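You operate a simulated robot arm through the tools that you are given. There is no shell and no other tool.

Carry out the task below with a simulated robot arm. There is one attempt and no reset: what you move stays moved.

## Task
The disc player is unplugged: plug it in and test the tray.
Fine: strip off first; the grey plug goes into the free socket, not the scorched one. Then strip on, tray out and back in.

The check looks at the end state, three seconds after you hand in, the way a careful person would. Anything else that was tipped, shoved, dropped, spilled or broken makes it a failure.

## Robot
A 7-joint arm with a three-finger gripper, fixed in place. Base frame: the origin is at the foot of the arm, x ahead of it, y to its left, z up; the work surface is at about z = 0.915. Readings come in m, rad, newtons and seconds.
Its first joint turns from -2.897 to 2.897 rad. Payload 2.69 kg.
The tool frame sits at the grasp point between the pads (the TCP): z along the fingers, y along the line on which they close. The tips reach 0.03 m beyond it. The gripper opens to 0.128 m. The gripper's body begins 0.117 m behind the TCP.
Orientation is that of the tool frame in the base frame, as a unit quaternion [x, y, z, w]. With the fingers straight down and closing along the base's y, the tool's x points along the base's -x, its y along +y and its z along -z.

## Interface
- The arm moves only by the tool move_arm. Its argument "motion" is a list of rows, each a list of 3 entries, a list of its own where there are three numbers: the shift along the tool's x, y, z in m, then the turn, a rotation vector about the tool's x, y, z in rad, then the finger opening in m, from 0 to 0.128. In form: [[[tx, ty, tz], [wx, wy, wz], fingers], ...]. A call has 1 to 20 rows; each row is the pose to reach, as a shift and turn from the pose commanded when the call began, along the tool's axes at that moment. Each row takes 0.2 s and may step no farther than 0.05 m and 0.15 rad from the row before; otherwise, or with a gripper value out of range, the whole call is refused. A pose out of reach is approached as far as the arm can. The call stops where the force on the tool passes 40 N (or 10 N more than at its start, if that is more) or the arm is blocked; 0.2 s more then pass. The fingers move at their own pace and stop on an object; they squeeze with about 42 N. The grip force told is the motor's: it shows also when the fingers shut on nothing. Time passes only in rows, and 0.2 s behind the last, so rows that repeat a pose let the fingers close. The reply holds the time, the measured pose of the TCP, the force on the tool along the base axes, the opening and the grip force, in the units named above and with some noise, with the torque about the TCP (base axes, N m) and any sound that the robot's microphone picked up, and new pictures: "pictures" is both (left out), scene, wrist or none.
- Cameras (640 x 400 px; columns grow to the right, rows downward): "scene" is fixed at [0.4025, -0.651, 1.7143]; the picture's right is [0.89, -0.46, 0.00], its down [-0.27, -0.52, -0.81] and it looks along [0.37, 0.72, -0.58] (base axes); focal length 355 px, centre (320, 200). "wrist" rides on the gripper at [0.058, 0.054, -0.131] in the tool frame; the picture's right is [-0.68, 0.74, 0.00], its down [-0.62, -0.57, -0.55] and it looks along [-0.40, -0.37, 0.84] (tool axes); focal length 234 px, centre (320, 200). There is no depth. A picture from a camera that has moved, and an enlarged one, comes with that camera's place and axes in the base frame and with its lens.
- slide_trunk(by): slides the trunk up (or, below 0, down) by that many m; the arm rides with it, the base frame stays. It gives what a move gives, with no picture.
- close_up(camera, box): a new picture of the part [left, top, right, bottom] of that camera's present view, enlarged. It takes no simulated time.
- finish_job(): hands the job in; it is judged then, once.

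Places have to be worked out from the pictures, the camera data and where the tool is seen. Open the gripper and draw the arm clear of the work before you hand the job in, unless the task says otherwise.

The tools are called after "Request:" as name(argument=value, ...) on one line, values as JSON. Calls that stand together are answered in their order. move_arm: Moves the arm, as the interface text tells. Its arguments: {"type":"object","properties":{"motion":{"type":"array"},"pictures":{"type":"string","enum":["both","scene","wrist","none"]}},"required":["motion"]} The other tools are called the same way: slide_trunk (by) slides the trunk up or down; close_up (camera, box) takes an enlarged picture of a part of a camera's view; finish_job () hands the job in.

At the start:

```text
time_s: 0.0
ee_pos: [0.5308, 0.3091, 1.252]
ee_rot: [-0.001, 1.0, 0.0, 0.0]
ft_force: [-0.1, -0.6, -0.3]
moment: [0.03, -0.03, 0.01]
width: 0.1282
gripper_force: 0.1
trunk travel left (down, up): [-0.15, 0.2]
```

scene: 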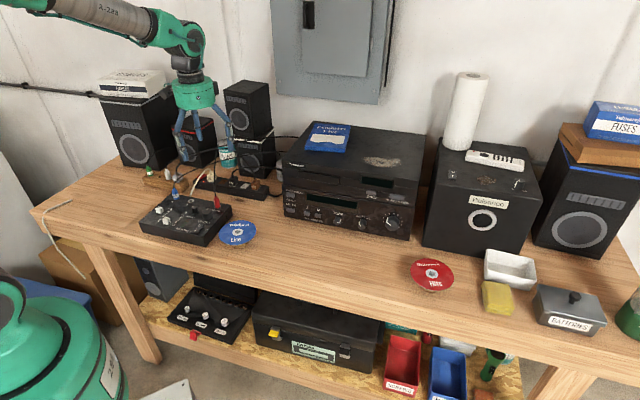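
wrist: 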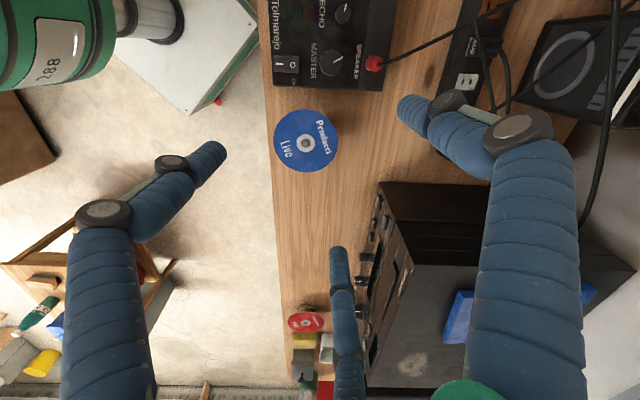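

I start by looking closer at the strip area and the disc player from the scene camera.

Request:
close_up(camera="scene", box=[130, 130, 290, 230])

Request:
close_up(camera="scene", box=[270, 120, 430, 240])

Request:
close_up(camera="wrist", box=[380, 0, 540, 120])

```text
4.00 times, centred on (210, 180) of scene
camera zoom: at [0.4025, -0.651, 1.7143], right [0.89, -0.46, 0.0], down [-0.27, -0.52, -0.81], along [0.37, 0.72, -0.58], focal length 1419 px, centre (760, 280)
```

zoom: 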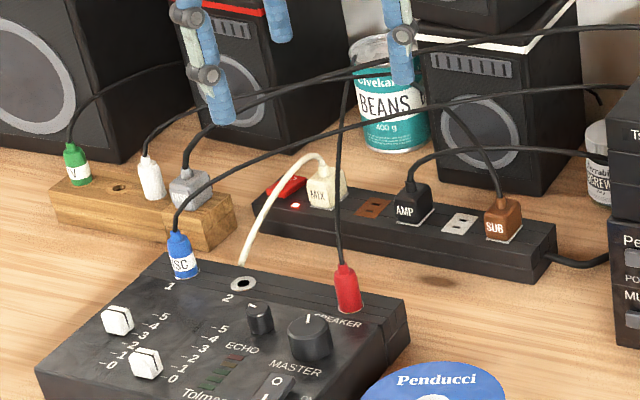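

```text
3.33 times, centred on (350, 180) of scene
camera zoom: at [0.4025, -0.651, 1.7143], right [0.89, -0.46, 0.0], down [-0.27, -0.52, -0.81], along [0.37, 0.72, -0.58], focal length 1182 px, centre (220, 267)
```

zoom: 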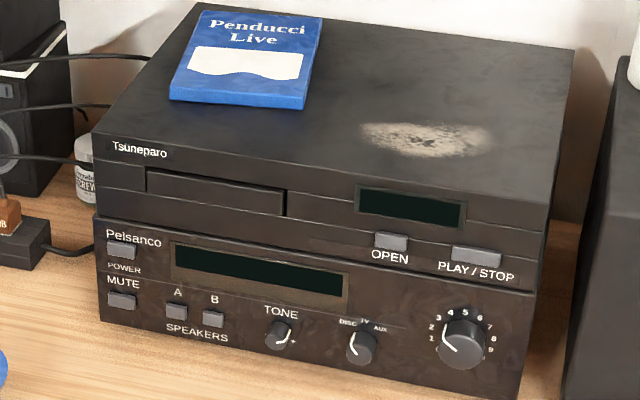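

```text
3.33 times, centred on (460, 60) of wrist
camera zoom: at [0.472, 0.3621, 1.3836], right [0.68, 0.74, 0.0], down [0.62, -0.57, 0.55], along [0.4, -0.37, -0.84], focal length 781 px, centre (-147, 667)
```

zoom: 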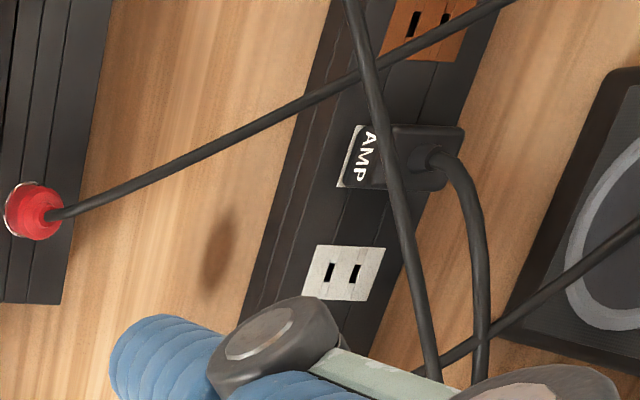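

The strip shows a lit red switch, MIX, a brown socket, AMP, a white socket and SUB; the grey plug seems to be parked in a wooden block. I enlarge these further to judge which socket is scorched.

Request:
close_up(camera="scene", box=[190, 165, 270, 205])

Request:
close_up(camera="scene", box=[138, 155, 202, 195])

Request:
close_up(camera="wrist", box=[440, 0, 640, 120])

```text
8.00 times, centred on (230, 185) of scene
camera zoom: at [0.4025, -0.651, 1.7143], right [0.89, -0.46, 0.0], down [-0.27, -0.52, -0.81], along [0.37, 0.72, -0.58], focal length 2838 px, centre (1040, 320)
```

zoom: 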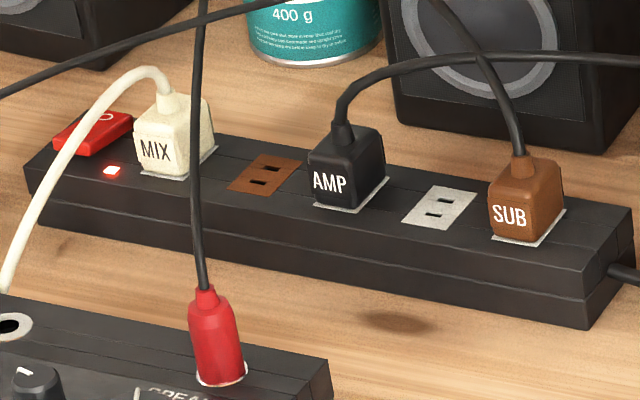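

```text
10.00 times, centred on (170, 175) of scene
camera zoom: at [0.4025, -0.651, 1.7143], right [0.89, -0.46, 0.0], down [-0.27, -0.52, -0.81], along [0.37, 0.72, -0.58], focal length 3547 px, centre (1820, 450)
```

zoom: 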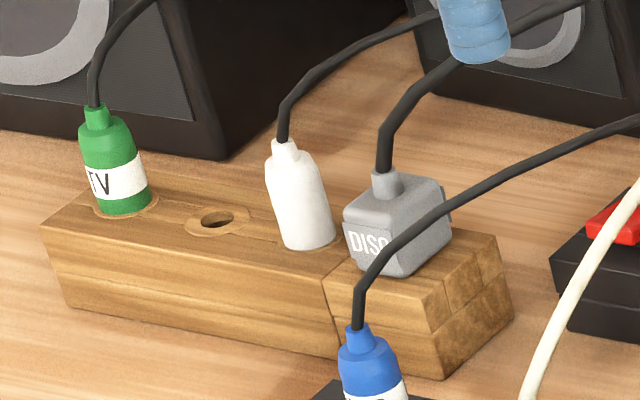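

```text
3.20 times, centred on (540, 60) of wrist
camera zoom: at [0.472, 0.3621, 1.3836], right [0.68, 0.74, 0.0], down [0.62, -0.57, 0.55], along [0.4, -0.37, -0.84], focal length 749 px, centre (-384, 648)
```

zoom: 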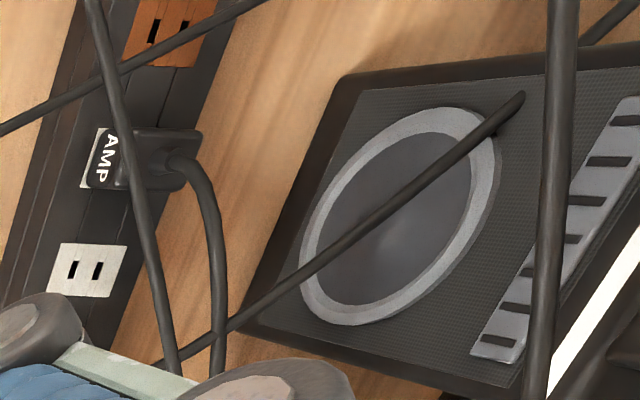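

The brown plate between MIX and AMP looks discoloured while the white plate between AMP and SUB looks clean. The table runs at about 45° to the base, so I turn the tool 45° and move above the strip at a safe height for a closer look.

Request:
move_arm(motion=[[[0.0, 0.03, 0.0], [0, 0, 0.13], 0.128], [[0.0, 0.06, 0.0], [0, 0, 0.26], 0.128], [[0.0, 0.09, 0.0], [0, 0, 0.39], 0.128], [[0.0, 0.12, 0.0], [0, 0, 0.52], 0.128], [[0.0, 0.14, 0.0], [0, 0, 0.65], 0.128], [[0.0, 0.16, 0.0], [0, 0, 0.785], 0.128]], pictures="both")

```text
time_s: 1.4
ee_pos: [0.5298, 0.4703, 1.2524]
ee_rot: [0.383, 0.924, 0.001, 0.0]
ft_force: [-0.5, 0.3, 0.7]
moment: [-0.01, -0.04, 0.01]
width: 0.128
gripper_force: 0.3
trunk travel left (down, up): [-0.15, 0.2]
camera wrist: at [0.5261, 0.5485, 1.3842], right [1.0, 0.04, 0.0], down [0.03, -0.84, 0.55], along [0.02, -0.55, -0.84], focal length 234 px, centre (320, 200)
```

scene: 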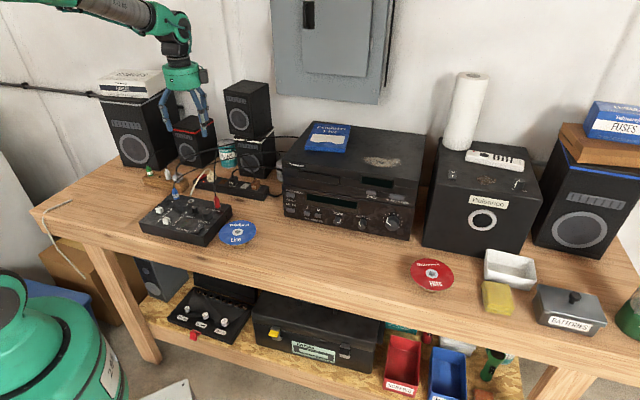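
wrist: 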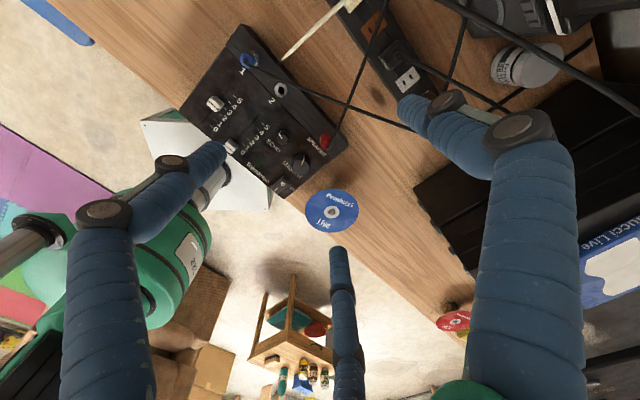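

The turn went as commanded and the TCP is at (0.53, 0.47, 1.25). The wrist picture seems to show more than two finger shapes, so I enlarge the gripper in the scene view before planning any contact.

Request:
close_up(camera="scene", box=[140, 50, 240, 150])

Request:
close_up(camera="wrist", box=[320, 0, 480, 100])

```text
4.00 times, centred on (190, 100) of scene
camera zoom: at [0.4025, -0.651, 1.7143], right [0.89, -0.46, 0.0], down [-0.27, -0.52, -0.81], along [0.37, 0.72, -0.58], focal length 1419 px, centre (840, 600)
```

zoom: 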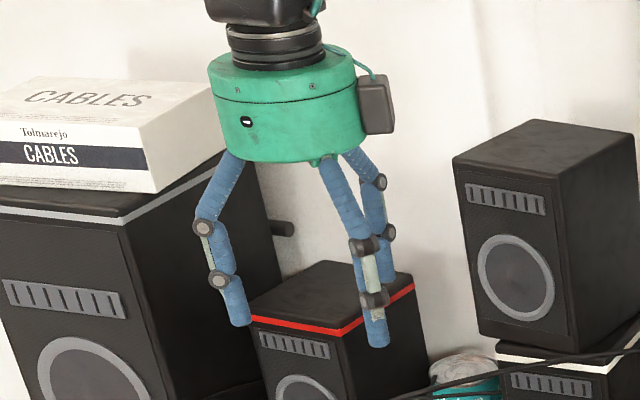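

```text
4.00 times, centred on (400, 50) of wrist
camera zoom: at [0.5261, 0.5485, 1.3842], right [1.0, 0.04, 0.0], down [0.03, -0.84, 0.55], along [0.02, -0.55, -0.84], focal length 937 px, centre (0, 800)
```

zoom: 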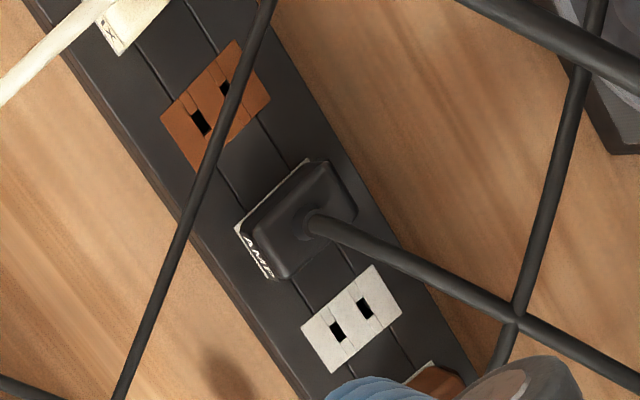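

The hand is drawn as three jaws (one at +y, two at -y), so I will keep openings small near neighbours. The view from the wall side is awkward, so I try turning the tool 180° to put the wrist camera on the table's front side.

Request:
move_arm(motion=[[[0, 0, 0], [0, 0, -0.15], 0.128], [[0, 0, 0], [0, 0, -0.3], 0.128], [[0, 0, 0], [0, 0, -0.45], 0.128], [[0, 0, 0], [0, 0, -0.6], 0.128], [[0, 0, 0], [0, 0, -0.75], 0.128], [[0, 0, 0], [0, 0, -0.9], 0.128], [[0, 0, 0], [0, 0, -1.05], 0.128], [[0, 0, 0], [0, 0, -1.2], 0.128], [[0, 0, 0], [0, 0, -1.35], 0.128], [[0, 0, 0], [0, 0, -1.5], 0.128]], pictures="wrist")

```text
time_s: 3.6
ee_pos: [0.5304, 0.4702, 1.251]
ee_rot: [-0.351, 0.936, 0.001, 0.0]
ft_force: [0.3, -0.3, -0.3]
moment: [0.0, 0.01, 0.02]
width: 0.128
gripper_force: 0.1
trunk travel left (down, up): [-0.15, 0.2]
camera wrist: at [0.4516, 0.4707, 1.383], right [0.03, 1.0, 0.0], down [0.84, -0.02, 0.55], along [0.55, -0.01, -0.84], focal length 234 px, centre (320, 200)
```

wrist: 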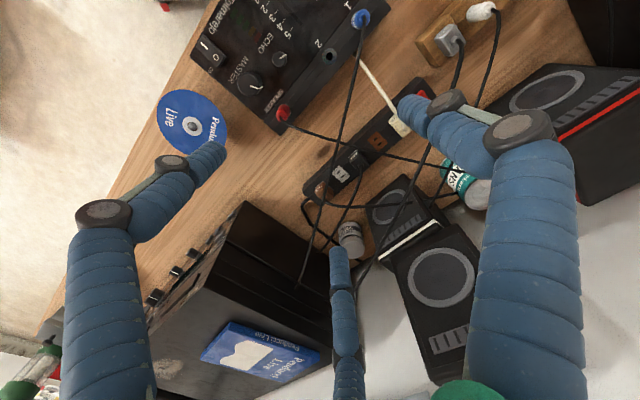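

The wrist turned 86° without trouble. I continue to complete the half turn.

Request:
move_arm(motion=[[[0, 0, 0], [0, 0, -0.15], 0.128], [[0, 0, 0], [0, 0, -0.3], 0.128], [[0, 0, 0], [0, 0, -0.45], 0.128], [[0, 0, 0], [0, 0, -0.6], 0.128], [[0, 0, 0], [0, 0, -0.75], 0.128], [[0, 0, 0], [0, 0, -0.9], 0.128], [[0, 0, 0], [0, 0, -1.05], 0.128], [[0, 0, 0], [0, 0, -1.2], 0.128], [[0, 0, 0], [0, 0, -1.35], 0.128], [[0, 0, 0], [0, 0, -1.5], 0.128], [[0, 0, 0], [0, 0, -1.64], 0.128]], pictures="both")

```text
time_s: 6.0
ee_pos: [0.5309, 0.4695, 1.251]
ee_rot: [0.924, -0.382, -0.001, 0.0]
ft_force: [-0.1, 0.0, -0.4]
moment: [0.0, -0.03, 0.01]
width: 0.1281
gripper_force: 0.1
trunk travel left (down, up): [-0.15, 0.2]
camera wrist: at [0.5345, 0.3892, 1.3833], right [-1.0, -0.04, 0.0], down [-0.04, 0.84, 0.55], along [-0.02, 0.55, -0.84], focal length 234 px, centre (320, 200)
```

scene: 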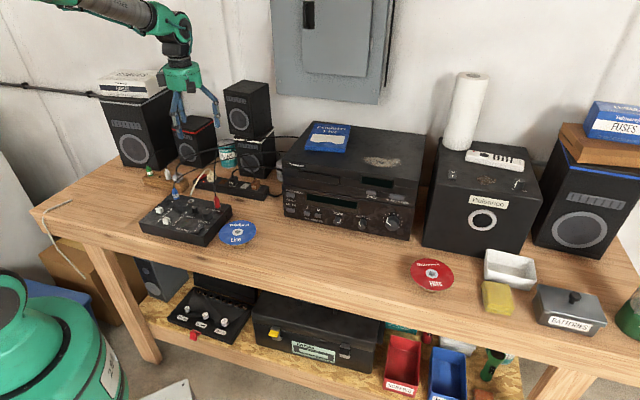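
wrist: 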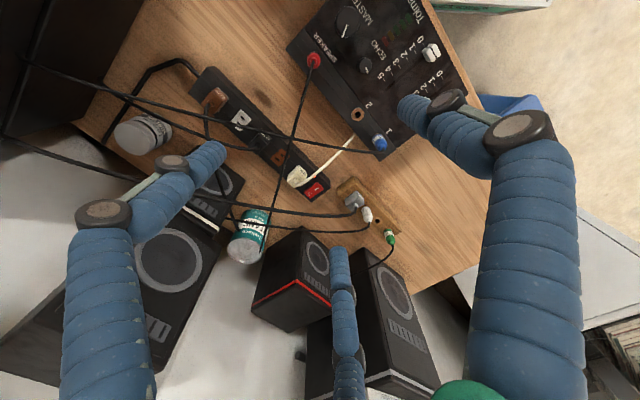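

The half turn succeeded and the whole work area shows. I enlarge the strip, switch and wooden block.

Request:
close_up(camera="wrist", box=[190, 60, 350, 220])

Request:
close_up(camera="wrist", box=[280, 150, 420, 250])

```text
2.50 times, centred on (270, 140) of wrist
camera zoom: at [0.5345, 0.3892, 1.3833], right [-1.0, -0.04, 0.0], down [-0.04, 0.84, 0.55], along [-0.02, 0.55, -0.84], focal length 585 px, centre (445, 350)
```

zoom: 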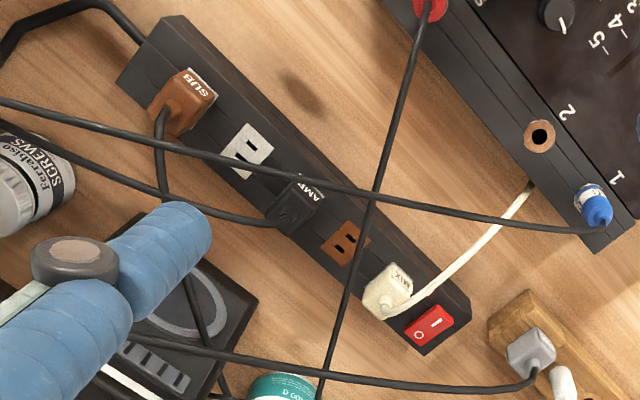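

```text
4.00 times, centred on (350, 200) of wrist
camera zoom: at [0.5345, 0.3892, 1.3833], right [-1.0, -0.04, 0.0], down [-0.04, 0.84, 0.55], along [-0.02, 0.55, -0.84], focal length 937 px, centre (200, 200)
```

zoom: 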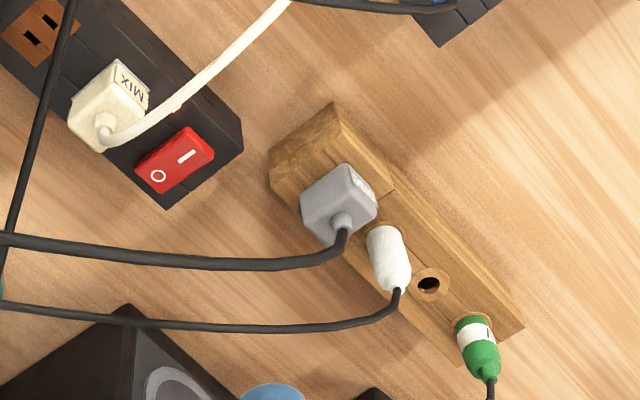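

The rocker's "|" is toward the table's front and "O" toward the wall; the O side stands up, so it is on. The grey DISC plug sits in the wooden block near (0.455, 0.64). I go lower in front of it for a more exact view.

Request:
move_arm(motion=[[[-0.0224, 0.0028, 0.033], [0, 0, 0], 0.128], [[-0.0447, 0.0055, 0.066], [0, 0, 0], 0.128], [[-0.067, 0.008, 0.099], [0, 0, 0], 0.128], [[-0.0894, 0.011, 0.131], [0, 0, 0], 0.128]], pictures="both")

```text
time_s: 7.0
ee_pos: [0.4598, 0.5257, 1.1202]
ee_rot: [0.924, -0.383, 0.0, -0.001]
ft_force: [0.6, 0.3, 0.2]
moment: [0.03, 0.05, 0.02]
width: 0.1279
gripper_force: 0.1
trunk travel left (down, up): [-0.15, 0.2]
camera wrist: at [0.4637, 0.4442, 1.2522], right [-1.0, -0.04, 0.0], down [-0.03, 0.84, 0.55], along [-0.02, 0.55, -0.84], focal length 234 px, centre (320, 200)
```

scene: 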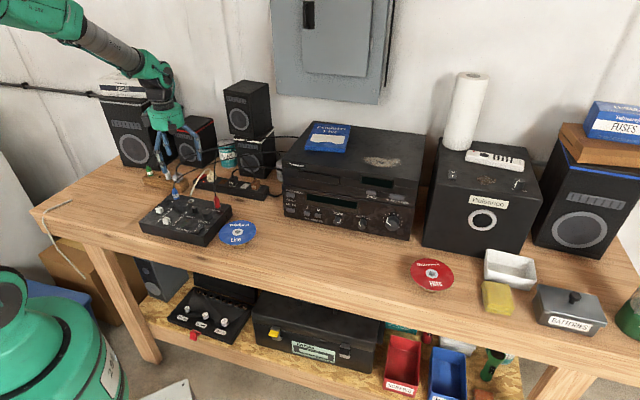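
wrist: 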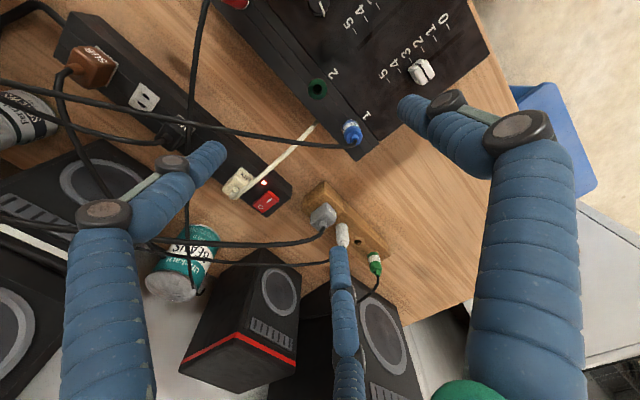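

Now I enlarge the plug and switch from this closer position.

Request:
close_up(camera="wrist", box=[280, 170, 400, 270])

Request:
close_up(camera="wrist", box=[210, 150, 310, 230])

Request:
close_up(camera="wrist", box=[40, 30, 220, 150])

```text
4.00 times, centred on (340, 220) of wrist
camera zoom: at [0.4637, 0.4442, 1.2522], right [-1.0, -0.04, 0.0], down [-0.03, 0.84, 0.55], along [-0.02, 0.55, -0.84], focal length 937 px, centre (240, 120)
```

zoom: 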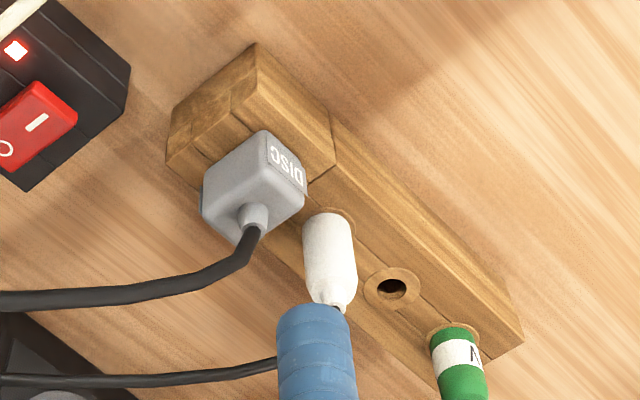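

```text
5.00 times, centred on (260, 190) of wrist
camera zoom: at [0.4637, 0.4442, 1.2522], right [-1.0, -0.04, 0.0], down [-0.03, 0.84, 0.55], along [-0.02, 0.55, -0.84], focal length 1171 px, centre (620, 250)
```

zoom: 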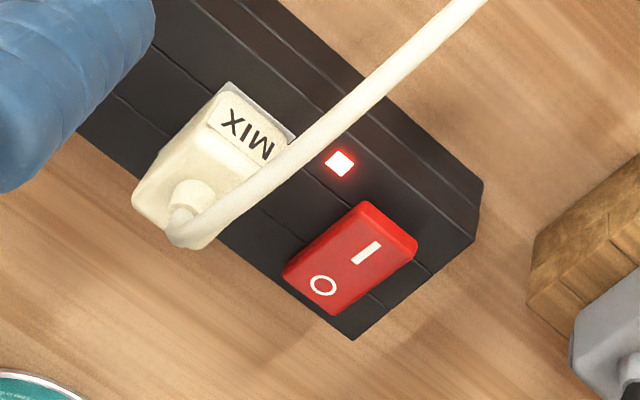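

```text
3.33 times, centred on (130, 90) of wrist
camera zoom: at [0.4637, 0.4442, 1.2522], right [-1.0, -0.04, 0.0], down [-0.03, 0.84, 0.55], along [-0.02, 0.55, -0.84], focal length 781 px, centre (953, 567)
```

zoom: 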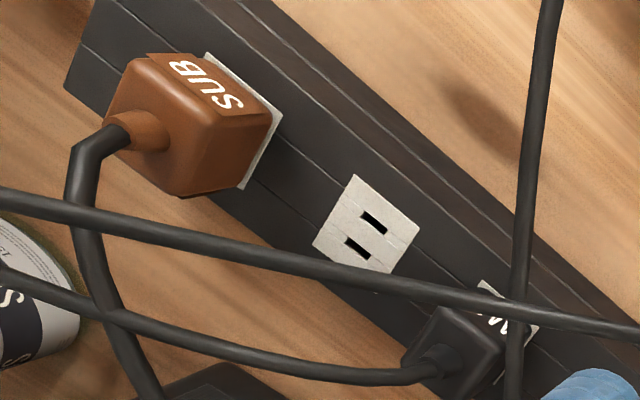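

The strip top comes out at about z=0.951 and the wooden block's top at about 0.956. I take a bigger enlargement of the plug to get its size, height and orientation.

Request:
close_up(camera="wrist", box=[315, 190, 365, 240])

Request:
close_up(camera="scene", box=[150, 155, 210, 205])

```text
8.00 times, centred on (340, 215) of wrist
camera zoom: at [0.4637, 0.4442, 1.2522], right [-1.0, -0.04, 0.0], down [-0.03, 0.84, 0.55], along [-0.02, 0.55, -0.84], focal length 1873 px, centre (160, 80)
```

zoom: 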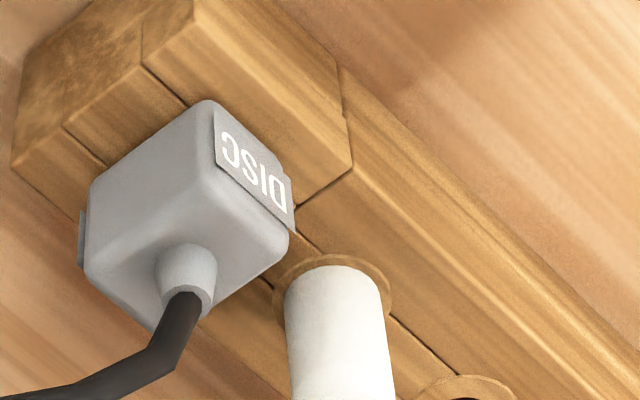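

```text
8.00 times, centred on (180, 180) of scene
camera zoom: at [0.4025, -0.651, 1.7143], right [0.89, -0.46, 0.0], down [-0.27, -0.52, -0.81], along [0.37, 0.72, -0.58], focal length 2838 px, centre (1440, 360)
```

zoom: 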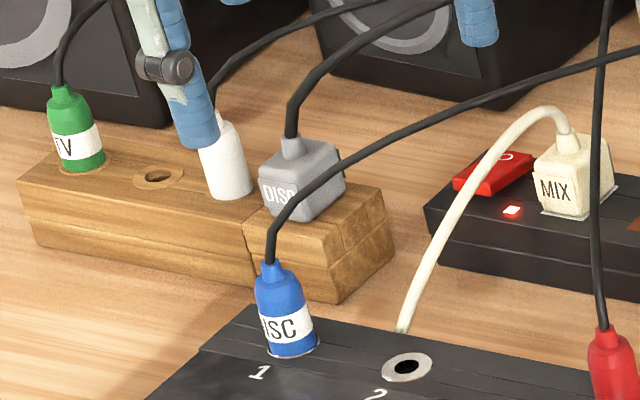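

The DISC plug body is about 20 x 29 mm with its top at z≈0.982, centred near (0.450, 0.658). Its cable may pass close above the switch, so I enlarge the scene view to trace the cables before approaching.

Request:
close_up(camera="scene", box=[160, 120, 300, 210])

Request:
close_up(camera="wrist", box=[0, 60, 360, 300])

```text
4.44 times, centred on (230, 165) of scene
camera zoom: at [0.4025, -0.651, 1.7143], right [0.89, -0.46, 0.0], down [-0.27, -0.52, -0.81], along [0.37, 0.72, -0.58], focal length 1577 px, centre (720, 356)
```

zoom: 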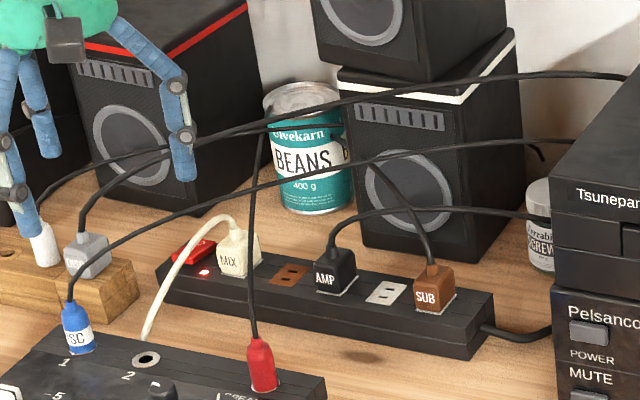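

```text
1.67 times, centred on (180, 180) of wrist
camera zoom: at [0.4637, 0.4442, 1.2522], right [-1.0, -0.04, 0.0], down [-0.03, 0.84, 0.55], along [-0.02, 0.55, -0.84], focal length 390 px, centre (553, 233)
```

zoom: 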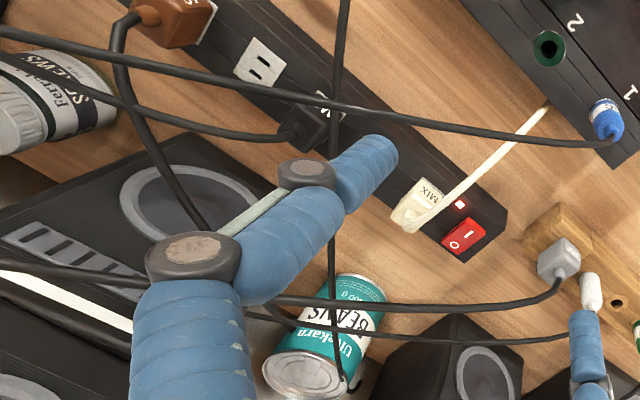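

Tracing the cables in both views puts the DISC cable about 3.5 cm in front of the rocker's O end at z≈1.08, and the blue cable about 5 cm in front of the white socket at z≈1.11. I close the fingers, rise, and go above the O side of the switch, (0.544, 0.649).

Request:
move_arm(motion=[[[0, 0, -0.04], [0, 0, 0], 0.06], [[0, 0, -0.08], [0, 0, 0], 0.0], [[-0.007, -0.037, -0.08], [0, 0, 0], 0.0], [[-0.014, -0.074, -0.08], [0, 0, 0], 0.0], [[-0.021, -0.111, -0.08], [0, 0, 0], 0.0], [[-0.0278, -0.147, -0.08], [0, 0, 0], 0.0], [[-0.0278, -0.147, -0.08], [0, 0, 0], 0.0]], pictures="both")

```text
time_s: 8.6
ee_pos: [0.5438, 0.6502, 1.1998]
ee_rot: [0.924, -0.383, -0.001, 0.0]
ft_force: [0.1, 0.3, -1.2]
moment: [-0.06, 0.06, -0.01]
width: 0.0023
gripper_force: 31.6
trunk travel left (down, up): [-0.15, 0.2]
camera wrist: at [0.5467, 0.5693, 1.3318], right [-1.0, -0.04, 0.0], down [-0.03, 0.84, 0.55], along [-0.02, 0.55, -0.84], focal length 234 px, centre (320, 200)
```

scene: 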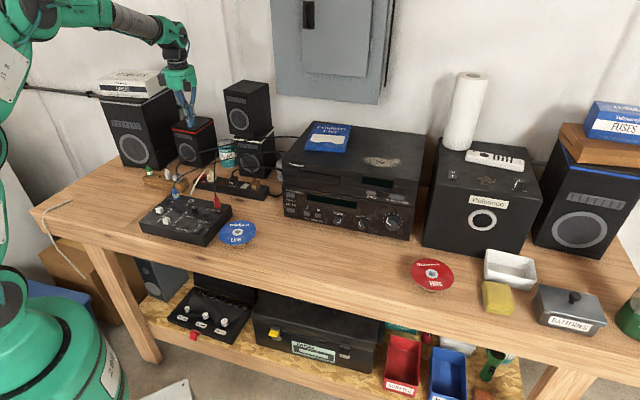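
wrist: 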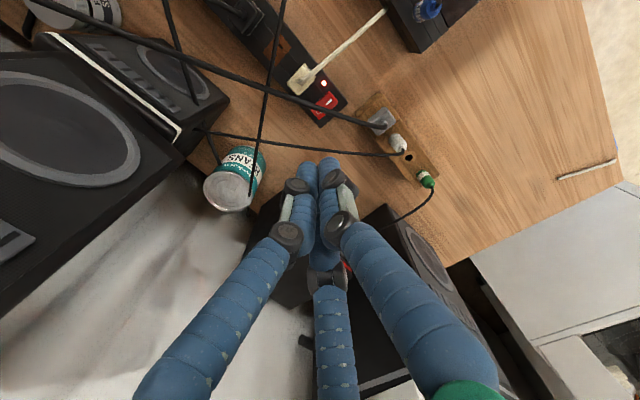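

The fingers are closed above the switch. I enlarge the switch in this view to cross-check its position from a second viewpoint.

Request:
close_up(camera="wrist", box=[280, 50, 400, 150])

Request:
close_up(camera="scene", box=[150, 60, 270, 200])

```text
4.00 times, centred on (340, 100) of wrist
camera zoom: at [0.5467, 0.5693, 1.3318], right [-1.0, -0.04, 0.0], down [-0.03, 0.84, 0.55], along [-0.02, 0.55, -0.84], focal length 937 px, centre (240, 600)
```

zoom: 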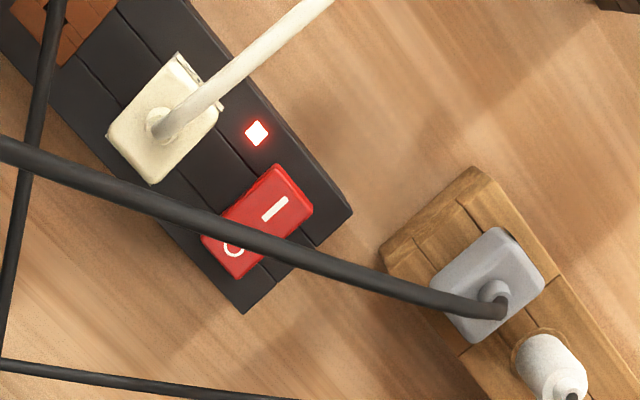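

```text
2.86 times, centred on (210, 130) of scene
camera zoom: at [0.4025, -0.651, 1.7143], right [0.89, -0.46, 0.0], down [-0.27, -0.52, -0.81], along [0.37, 0.72, -0.58], focal length 1014 px, centre (634, 400)
```

zoom: 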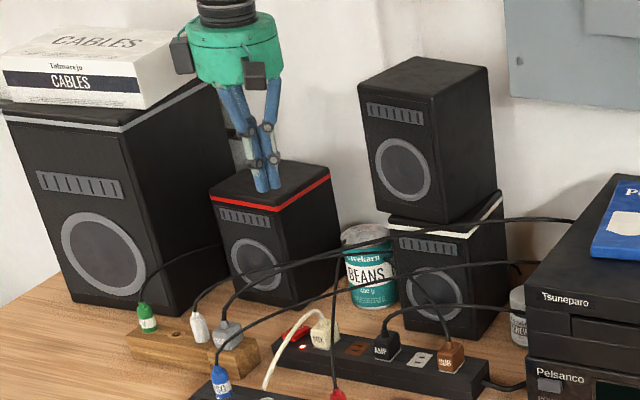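

Both views agree: switch centre (0.537, 0.642), and the plug at about (0.451, 0.657). I descend with closed fingers to just above the rocker's O end.

Request:
move_arm(motion=[[[0, -0.001, 0.045], [0, 0, 0], 0.0], [[0, -0.001, 0.09], [0, 0, 0], 0.0], [[0, -0.001, 0.135], [0, 0, 0], 0.0], [[0, -0.001, 0.17], [0, 0, 0], 0.0], [[0, -0.001, 0.193], [0, 0, 0], 0.0]], pictures="both")

```text
time_s: 9.8
ee_pos: [0.5449, 0.6495, 1.0065]
ee_rot: [0.923, -0.384, 0.0, 0.001]
ft_force: [1.2, 0.5, 0.3]
moment: [-0.05, 0.0, 0.0]
width: 0.0022
gripper_force: 31.4
trunk travel left (down, up): [-0.15, 0.2]
camera wrist: at [0.5489, 0.5689, 1.1388], right [-1.0, -0.04, 0.0], down [-0.03, 0.84, 0.55], along [-0.02, 0.55, -0.84], focal length 234 px, centre (320, 200)
```

scene: 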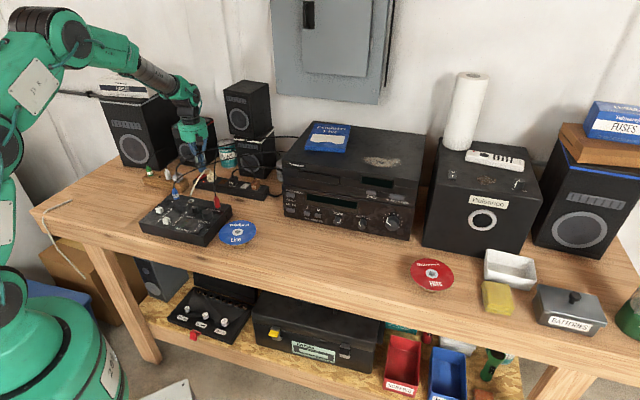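
wrist: 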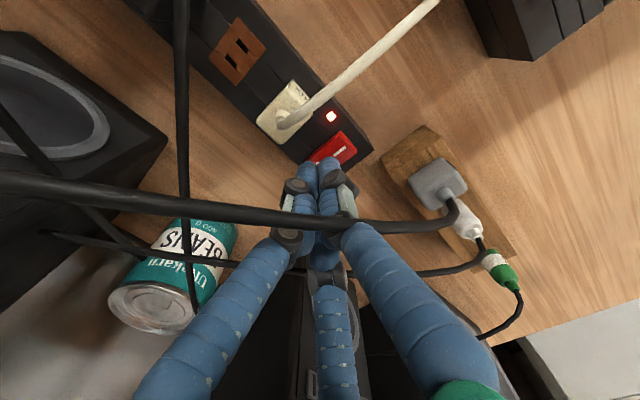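

The tips are just above the O end, and the DISC cable runs clear in front of the fingers. I check the alignment up close.

Request:
close_up(camera="wrist", box=[250, 60, 410, 220])

Request:
close_up(camera="scene", box=[170, 130, 250, 200])

```text
2.50 times, centred on (330, 140) of wrist
camera zoom: at [0.5489, 0.5689, 1.1388], right [-1.0, -0.04, 0.0], down [-0.03, 0.84, 0.55], along [-0.02, 0.55, -0.84], focal length 585 px, centre (295, 350)
```

zoom: 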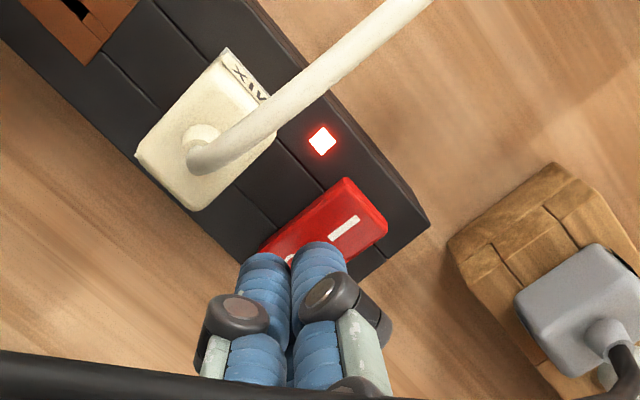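

```text
5.71 times, centred on (210, 165) of scene
camera zoom: at [0.4025, -0.651, 1.7143], right [0.89, -0.46, 0.0], down [-0.27, -0.52, -0.81], along [0.37, 0.72, -0.58], focal length 2027 px, centre (949, 400)
```

zoom: 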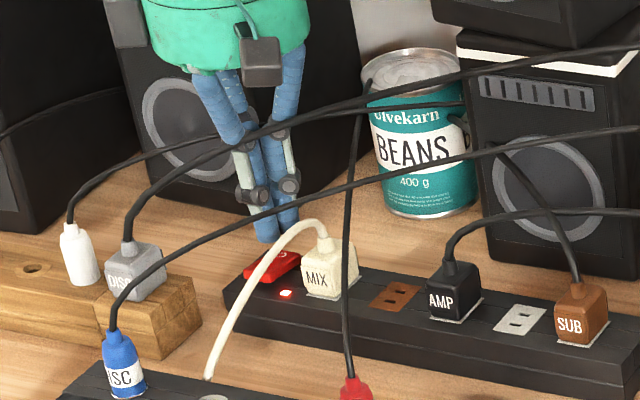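

Tips line up over the O half. I press down gently in small steps.

Request:
move_arm(motion=[[[0, 0, 0.008], [0, 0, 0], 0.0], [[0, 0, 0.011], [0, 0, 0], 0.0], [[0, 0, 0.014], [0, 0, 0], 0.0], [[0, 0, 0.017], [0, 0, 0], 0.0], [[0, 0, 0.02], [0, 0, 0], 0.0]], pictures="wrist")

```text
time_s: 11.0
ee_pos: [0.5447, 0.6493, 0.9899]
ee_rot: [0.924, -0.383, 0.001, 0.0]
ft_force: [-1.1, -1.7, 7.9]
moment: [-0.08, 0.13, -0.03]
width: 0.0062
gripper_force: 31.0
trunk travel left (down, up): [-0.15, 0.2]
camera wrist: at [0.548, 0.5688, 1.1203], right [-1.0, -0.04, 0.0], down [-0.04, 0.83, 0.55], along [-0.02, 0.55, -0.84], focal length 234 px, centre (320, 200)
```

wrist: 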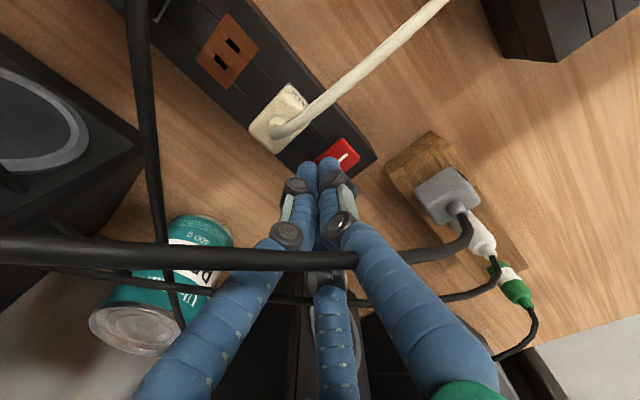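

There is 8 N of contact and the LED seems dark now. I check it closely.

Request:
close_up(camera="wrist", box=[260, 60, 400, 180])

Request:
close_up(camera="scene", box=[170, 130, 250, 200])

```text
3.33 times, centred on (330, 120) of wrist
camera zoom: at [0.548, 0.5688, 1.1203], right [-1.0, -0.04, 0.0], down [-0.04, 0.83, 0.55], along [-0.02, 0.55, -0.84], focal length 781 px, centre (287, 467)
```

zoom: 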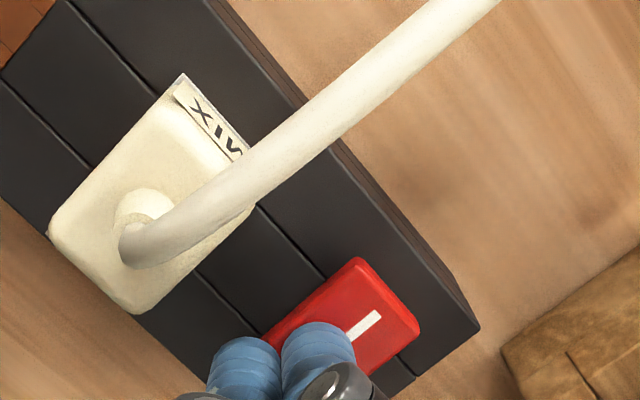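

```text
5.71 times, centred on (210, 165) of scene
camera zoom: at [0.4025, -0.651, 1.7143], right [0.89, -0.46, 0.0], down [-0.27, -0.52, -0.81], along [0.37, 0.72, -0.58], focal length 2027 px, centre (949, 400)
```

zoom: 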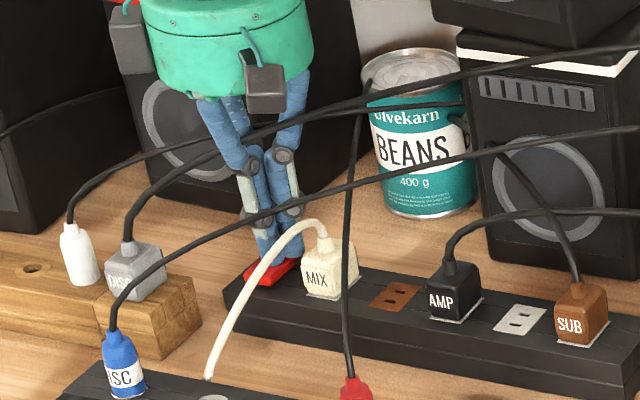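

The LED is out while pressed. I retract straight up and confirm that the switch stays off.

Request:
move_arm(motion=[[[0, 0, -0.03], [0, 0, 0], 0.0], [[0, 0, -0.07], [0, 0, 0], 0.0], [[0, 0, -0.11], [0, 0, 0], 0.0], [[0, 0, -0.15], [0, 0, 0], 0.0], [[0, 0, -0.19], [0, 0, 0], 0.0]], pictures="wrist")

Request:
close_up(camera="wrist", box=[280, 50, 400, 150])

Request:
close_up(camera="scene", box=[170, 140, 250, 200])

```text
time_s: 12.2
ee_pos: [0.5435, 0.6503, 1.1753]
ee_rot: [0.923, -0.384, 0.0, 0.0]
ft_force: [0.0, -0.1, -0.6]
moment: [-0.02, -0.02, 0.0]
width: 0.0022
gripper_force: 31.7
trunk travel left (down, up): [-0.15, 0.2]
camera wrist: at [0.5473, 0.5698, 1.3077], right [-1.0, -0.04, 0.0], down [-0.03, 0.84, 0.55], along [-0.02, 0.55, -0.84], focal length 234 px, centre (320, 200)
```

wrist: 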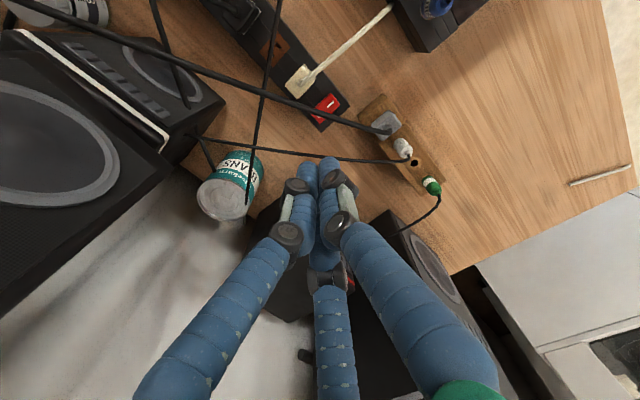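

```text
4.00 times, centred on (340, 100) of wrist
camera zoom: at [0.5473, 0.5698, 1.3077], right [-1.0, -0.04, 0.0], down [-0.03, 0.84, 0.55], along [-0.02, 0.55, -0.84], focal length 937 px, centre (240, 600)
```

zoom: 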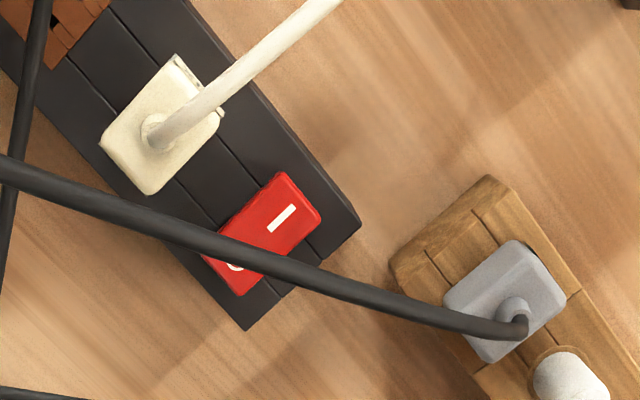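

```text
6.67 times, centred on (210, 170) of scene
camera zoom: at [0.4025, -0.651, 1.7143], right [0.89, -0.46, 0.0], down [-0.27, -0.52, -0.81], along [0.37, 0.72, -0.58], focal length 2365 px, centre (1053, 400)
```

zoom: 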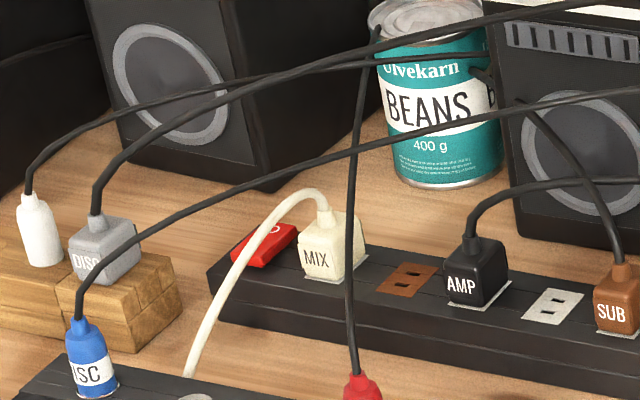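

The strip is off and the LED stays dark. Next I move above the grey DISC plug at (0.451, 0.657) with the fingers opened to about 5.5 cm, stopping high to verify.

Request:
move_arm(motion=[[[-0.0175, 0.0152, 0.0], [0, 0, 0], 0.03], [[-0.035, 0.0304, 0.0], [0, 0, 0], 0.055], [[-0.0526, 0.0455, 0.0], [0, 0, 0], 0.055], [[-0.0701, 0.0607, 0.0], [0, 0, 0], 0.055], [[-0.0701, 0.0607, 0.04], [0, 0, 0], 0.055], [[-0.0701, 0.0607, 0.075], [0, 0, 0], 0.055]], pictures="both")

Request:
close_up(camera="wrist", box=[240, 70, 400, 230])

Request:
close_up(camera="scene", box=[130, 110, 220, 200])

```text
time_s: 13.6
ee_pos: [0.4525, 0.6563, 1.1038]
ee_rot: [0.923, -0.384, 0.0, 0.0]
ft_force: [0.5, 0.8, -0.1]
moment: [-0.04, 0.03, 0.02]
width: 0.0551
gripper_force: 0.1
trunk travel left (down, up): [-0.15, 0.2]
camera wrist: at [0.4565, 0.5762, 1.2356], right [-1.0, -0.04, 0.0], down [-0.03, 0.84, 0.55], along [-0.02, 0.55, -0.84], focal length 234 px, centre (320, 200)
```

scene: 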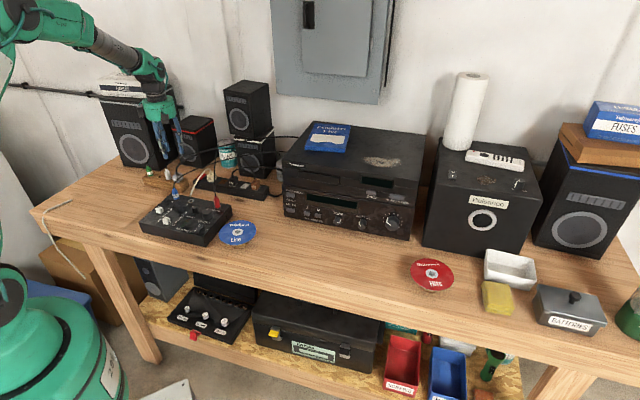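
wrist: 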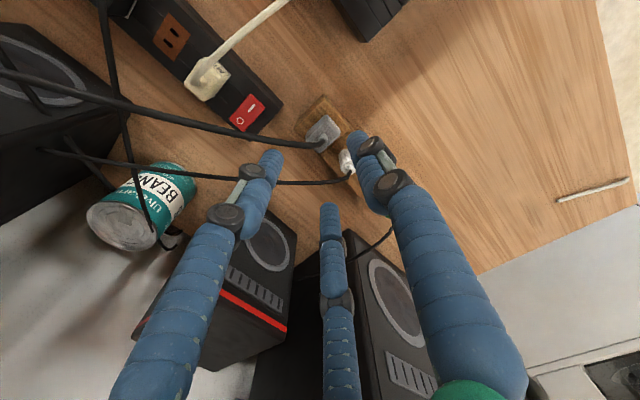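

```text
2.50 times, centred on (320, 150) of wrist
camera zoom: at [0.4565, 0.5762, 1.2356], right [-1.0, -0.04, 0.0], down [-0.03, 0.84, 0.55], along [-0.02, 0.55, -0.84], focal length 585 px, centre (320, 325)
```

zoom: 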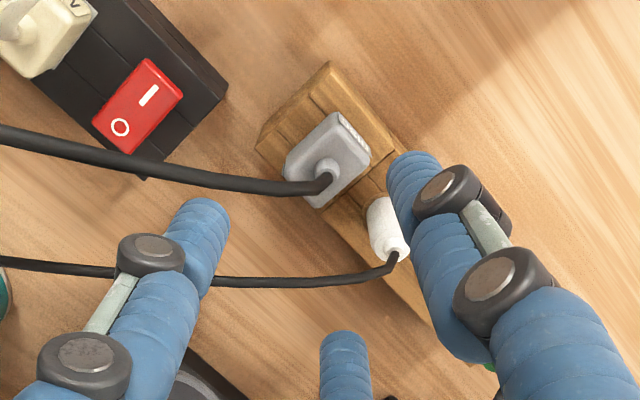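

```text
4.44 times, centred on (175, 155) of scene
camera zoom: at [0.4025, -0.651, 1.7143], right [0.89, -0.46, 0.0], down [-0.27, -0.52, -0.81], along [0.37, 0.72, -0.58], focal length 1577 px, centre (964, 400)
```

zoom: 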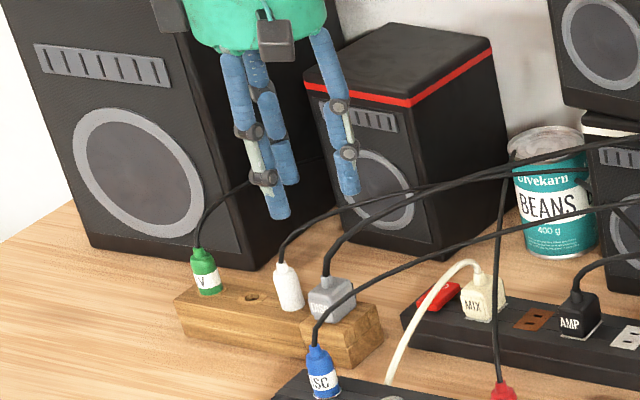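

The second estimate of the plug centre, (0.4505, 0.6575), agrees to a millimetre. I descend around it in two stages, stopping first with the tips at plug-top level.

Request:
move_arm(motion=[[[-0.0015, 0, 0.04], [0, 0, 0], 0.055], [[-0.0015, 0, 0.075], [0, 0, 0], 0.055], [[-0.0015, 0, 0.09], [0, 0, 0], 0.055]], pictures="both")

Request:
close_up(camera="wrist", box=[240, 70, 400, 230])

Request:
close_up(camera="scene", box=[145, 140, 215, 200])

```text
time_s: 14.4
ee_pos: [0.4519, 0.6566, 1.013]
ee_rot: [0.923, -0.384, 0.0, 0.0]
ft_force: [-0.8, 0.1, -0.5]
moment: [-0.07, 0.0, -0.02]
width: 0.055
gripper_force: 0.1
trunk travel left (down, up): [-0.15, 0.2]
camera wrist: at [0.4546, 0.5765, 1.1451], right [-1.0, -0.04, 0.0], down [-0.03, 0.84, 0.55], along [-0.02, 0.55, -0.84], focal length 234 px, centre (320, 200)
```

scene: 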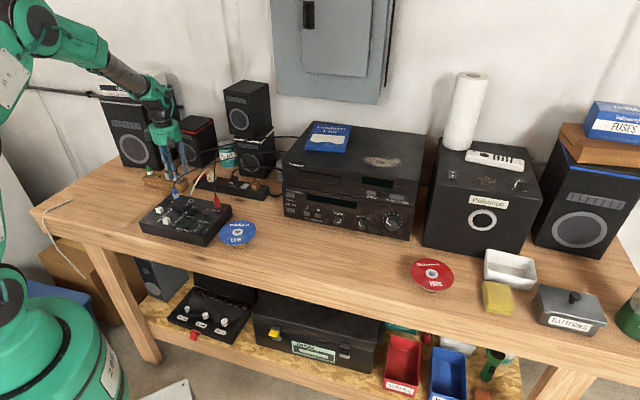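
wrist: 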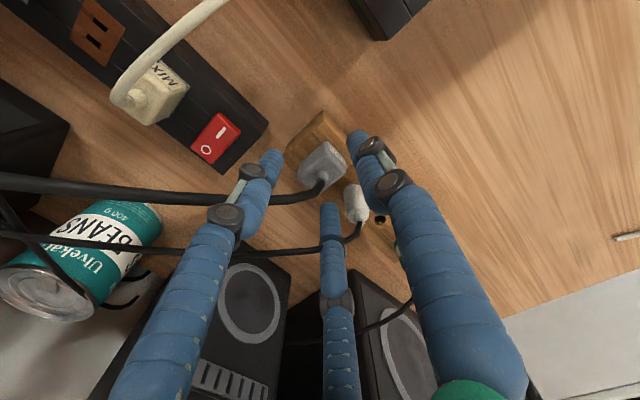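

```text
2.50 times, centred on (320, 150) of wrist
camera zoom: at [0.4546, 0.5765, 1.1451], right [-1.0, -0.04, 0.0], down [-0.03, 0.84, 0.55], along [-0.02, 0.55, -0.84], focal length 585 px, centre (320, 325)
```

zoom: 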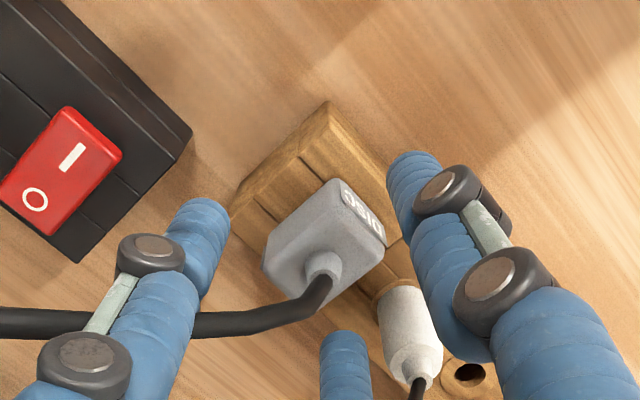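

```text
6.67 times, centred on (180, 170) of scene
camera zoom: at [0.4025, -0.651, 1.7143], right [0.89, -0.46, 0.0], down [-0.27, -0.52, -0.81], along [0.37, 0.72, -0.58], focal length 2365 px, centre (1253, 400)
```

zoom: 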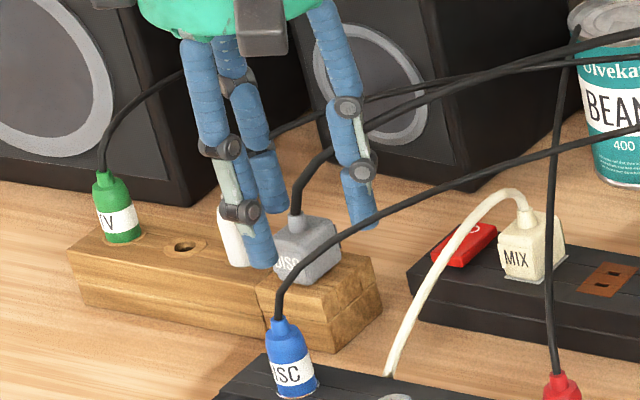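

The fingertips straddle the plug evenly. I lower to z≈0.990 (tips about 4 mm above the block) and close.

Request:
move_arm(motion=[[[-0.0015, 0, 0.012], [0, 0, 0], 0.055], [[-0.0015, 0, 0.0225], [0, 0, 0], 0.055], [[-0.0015, 0, 0.0225], [0, 0, 0], 0.04], [[-0.0015, 0, 0.0225], [0, 0, 0], 0.02], [[-0.0015, 0, 0.0225], [0, 0, 0], 0.01], [[-0.0015, 0, 0.0225], [0, 0, 0], 0.01]], pictures="both")

Request:
close_up(camera="wrist", box=[240, 70, 400, 230])

Request:
close_up(camera="scene", box=[145, 140, 215, 200])

```text
time_s: 15.8
ee_pos: [0.4512, 0.6585, 0.9913]
ee_rot: [0.923, -0.384, 0.0, 0.0]
ft_force: [-3.6, 2.6, 2.7]
moment: [0.1, 0.05, 0.04]
width: 0.0281
gripper_force: 41.4
trunk travel left (down, up): [-0.15, 0.2]
camera wrist: at [0.4535, 0.5774, 1.1226], right [-1.0, -0.04, 0.0], down [-0.03, 0.84, 0.55], along [-0.02, 0.55, -0.84], focal length 234 px, centre (320, 200)
```

scene: 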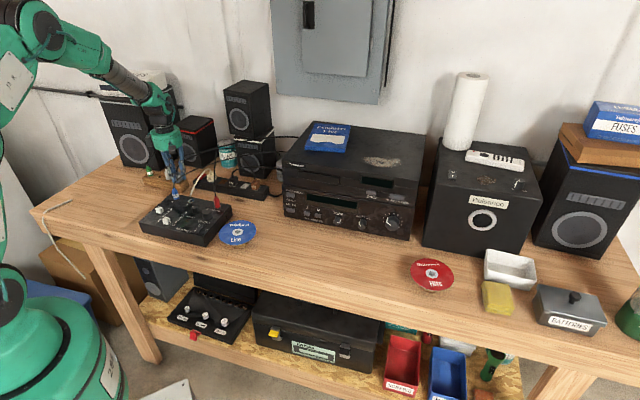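
wrist: 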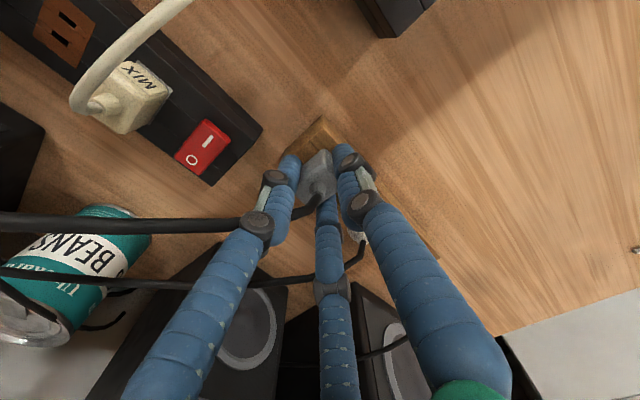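

```text
2.50 times, centred on (320, 150) of wrist
camera zoom: at [0.4535, 0.5774, 1.1226], right [-1.0, -0.04, 0.0], down [-0.03, 0.84, 0.55], along [-0.02, 0.55, -0.84], focal length 585 px, centre (320, 325)
```

zoom: 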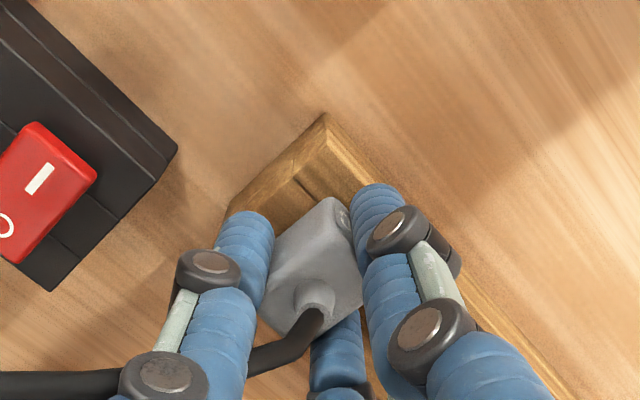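

```text
6.67 times, centred on (180, 170) of scene
camera zoom: at [0.4025, -0.651, 1.7143], right [0.89, -0.46, 0.0], down [-0.27, -0.52, -0.81], along [0.37, 0.72, -0.58], focal length 2365 px, centre (1253, 400)
```

zoom: 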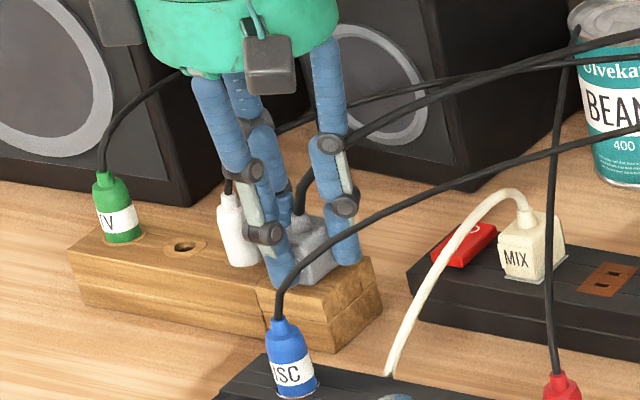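

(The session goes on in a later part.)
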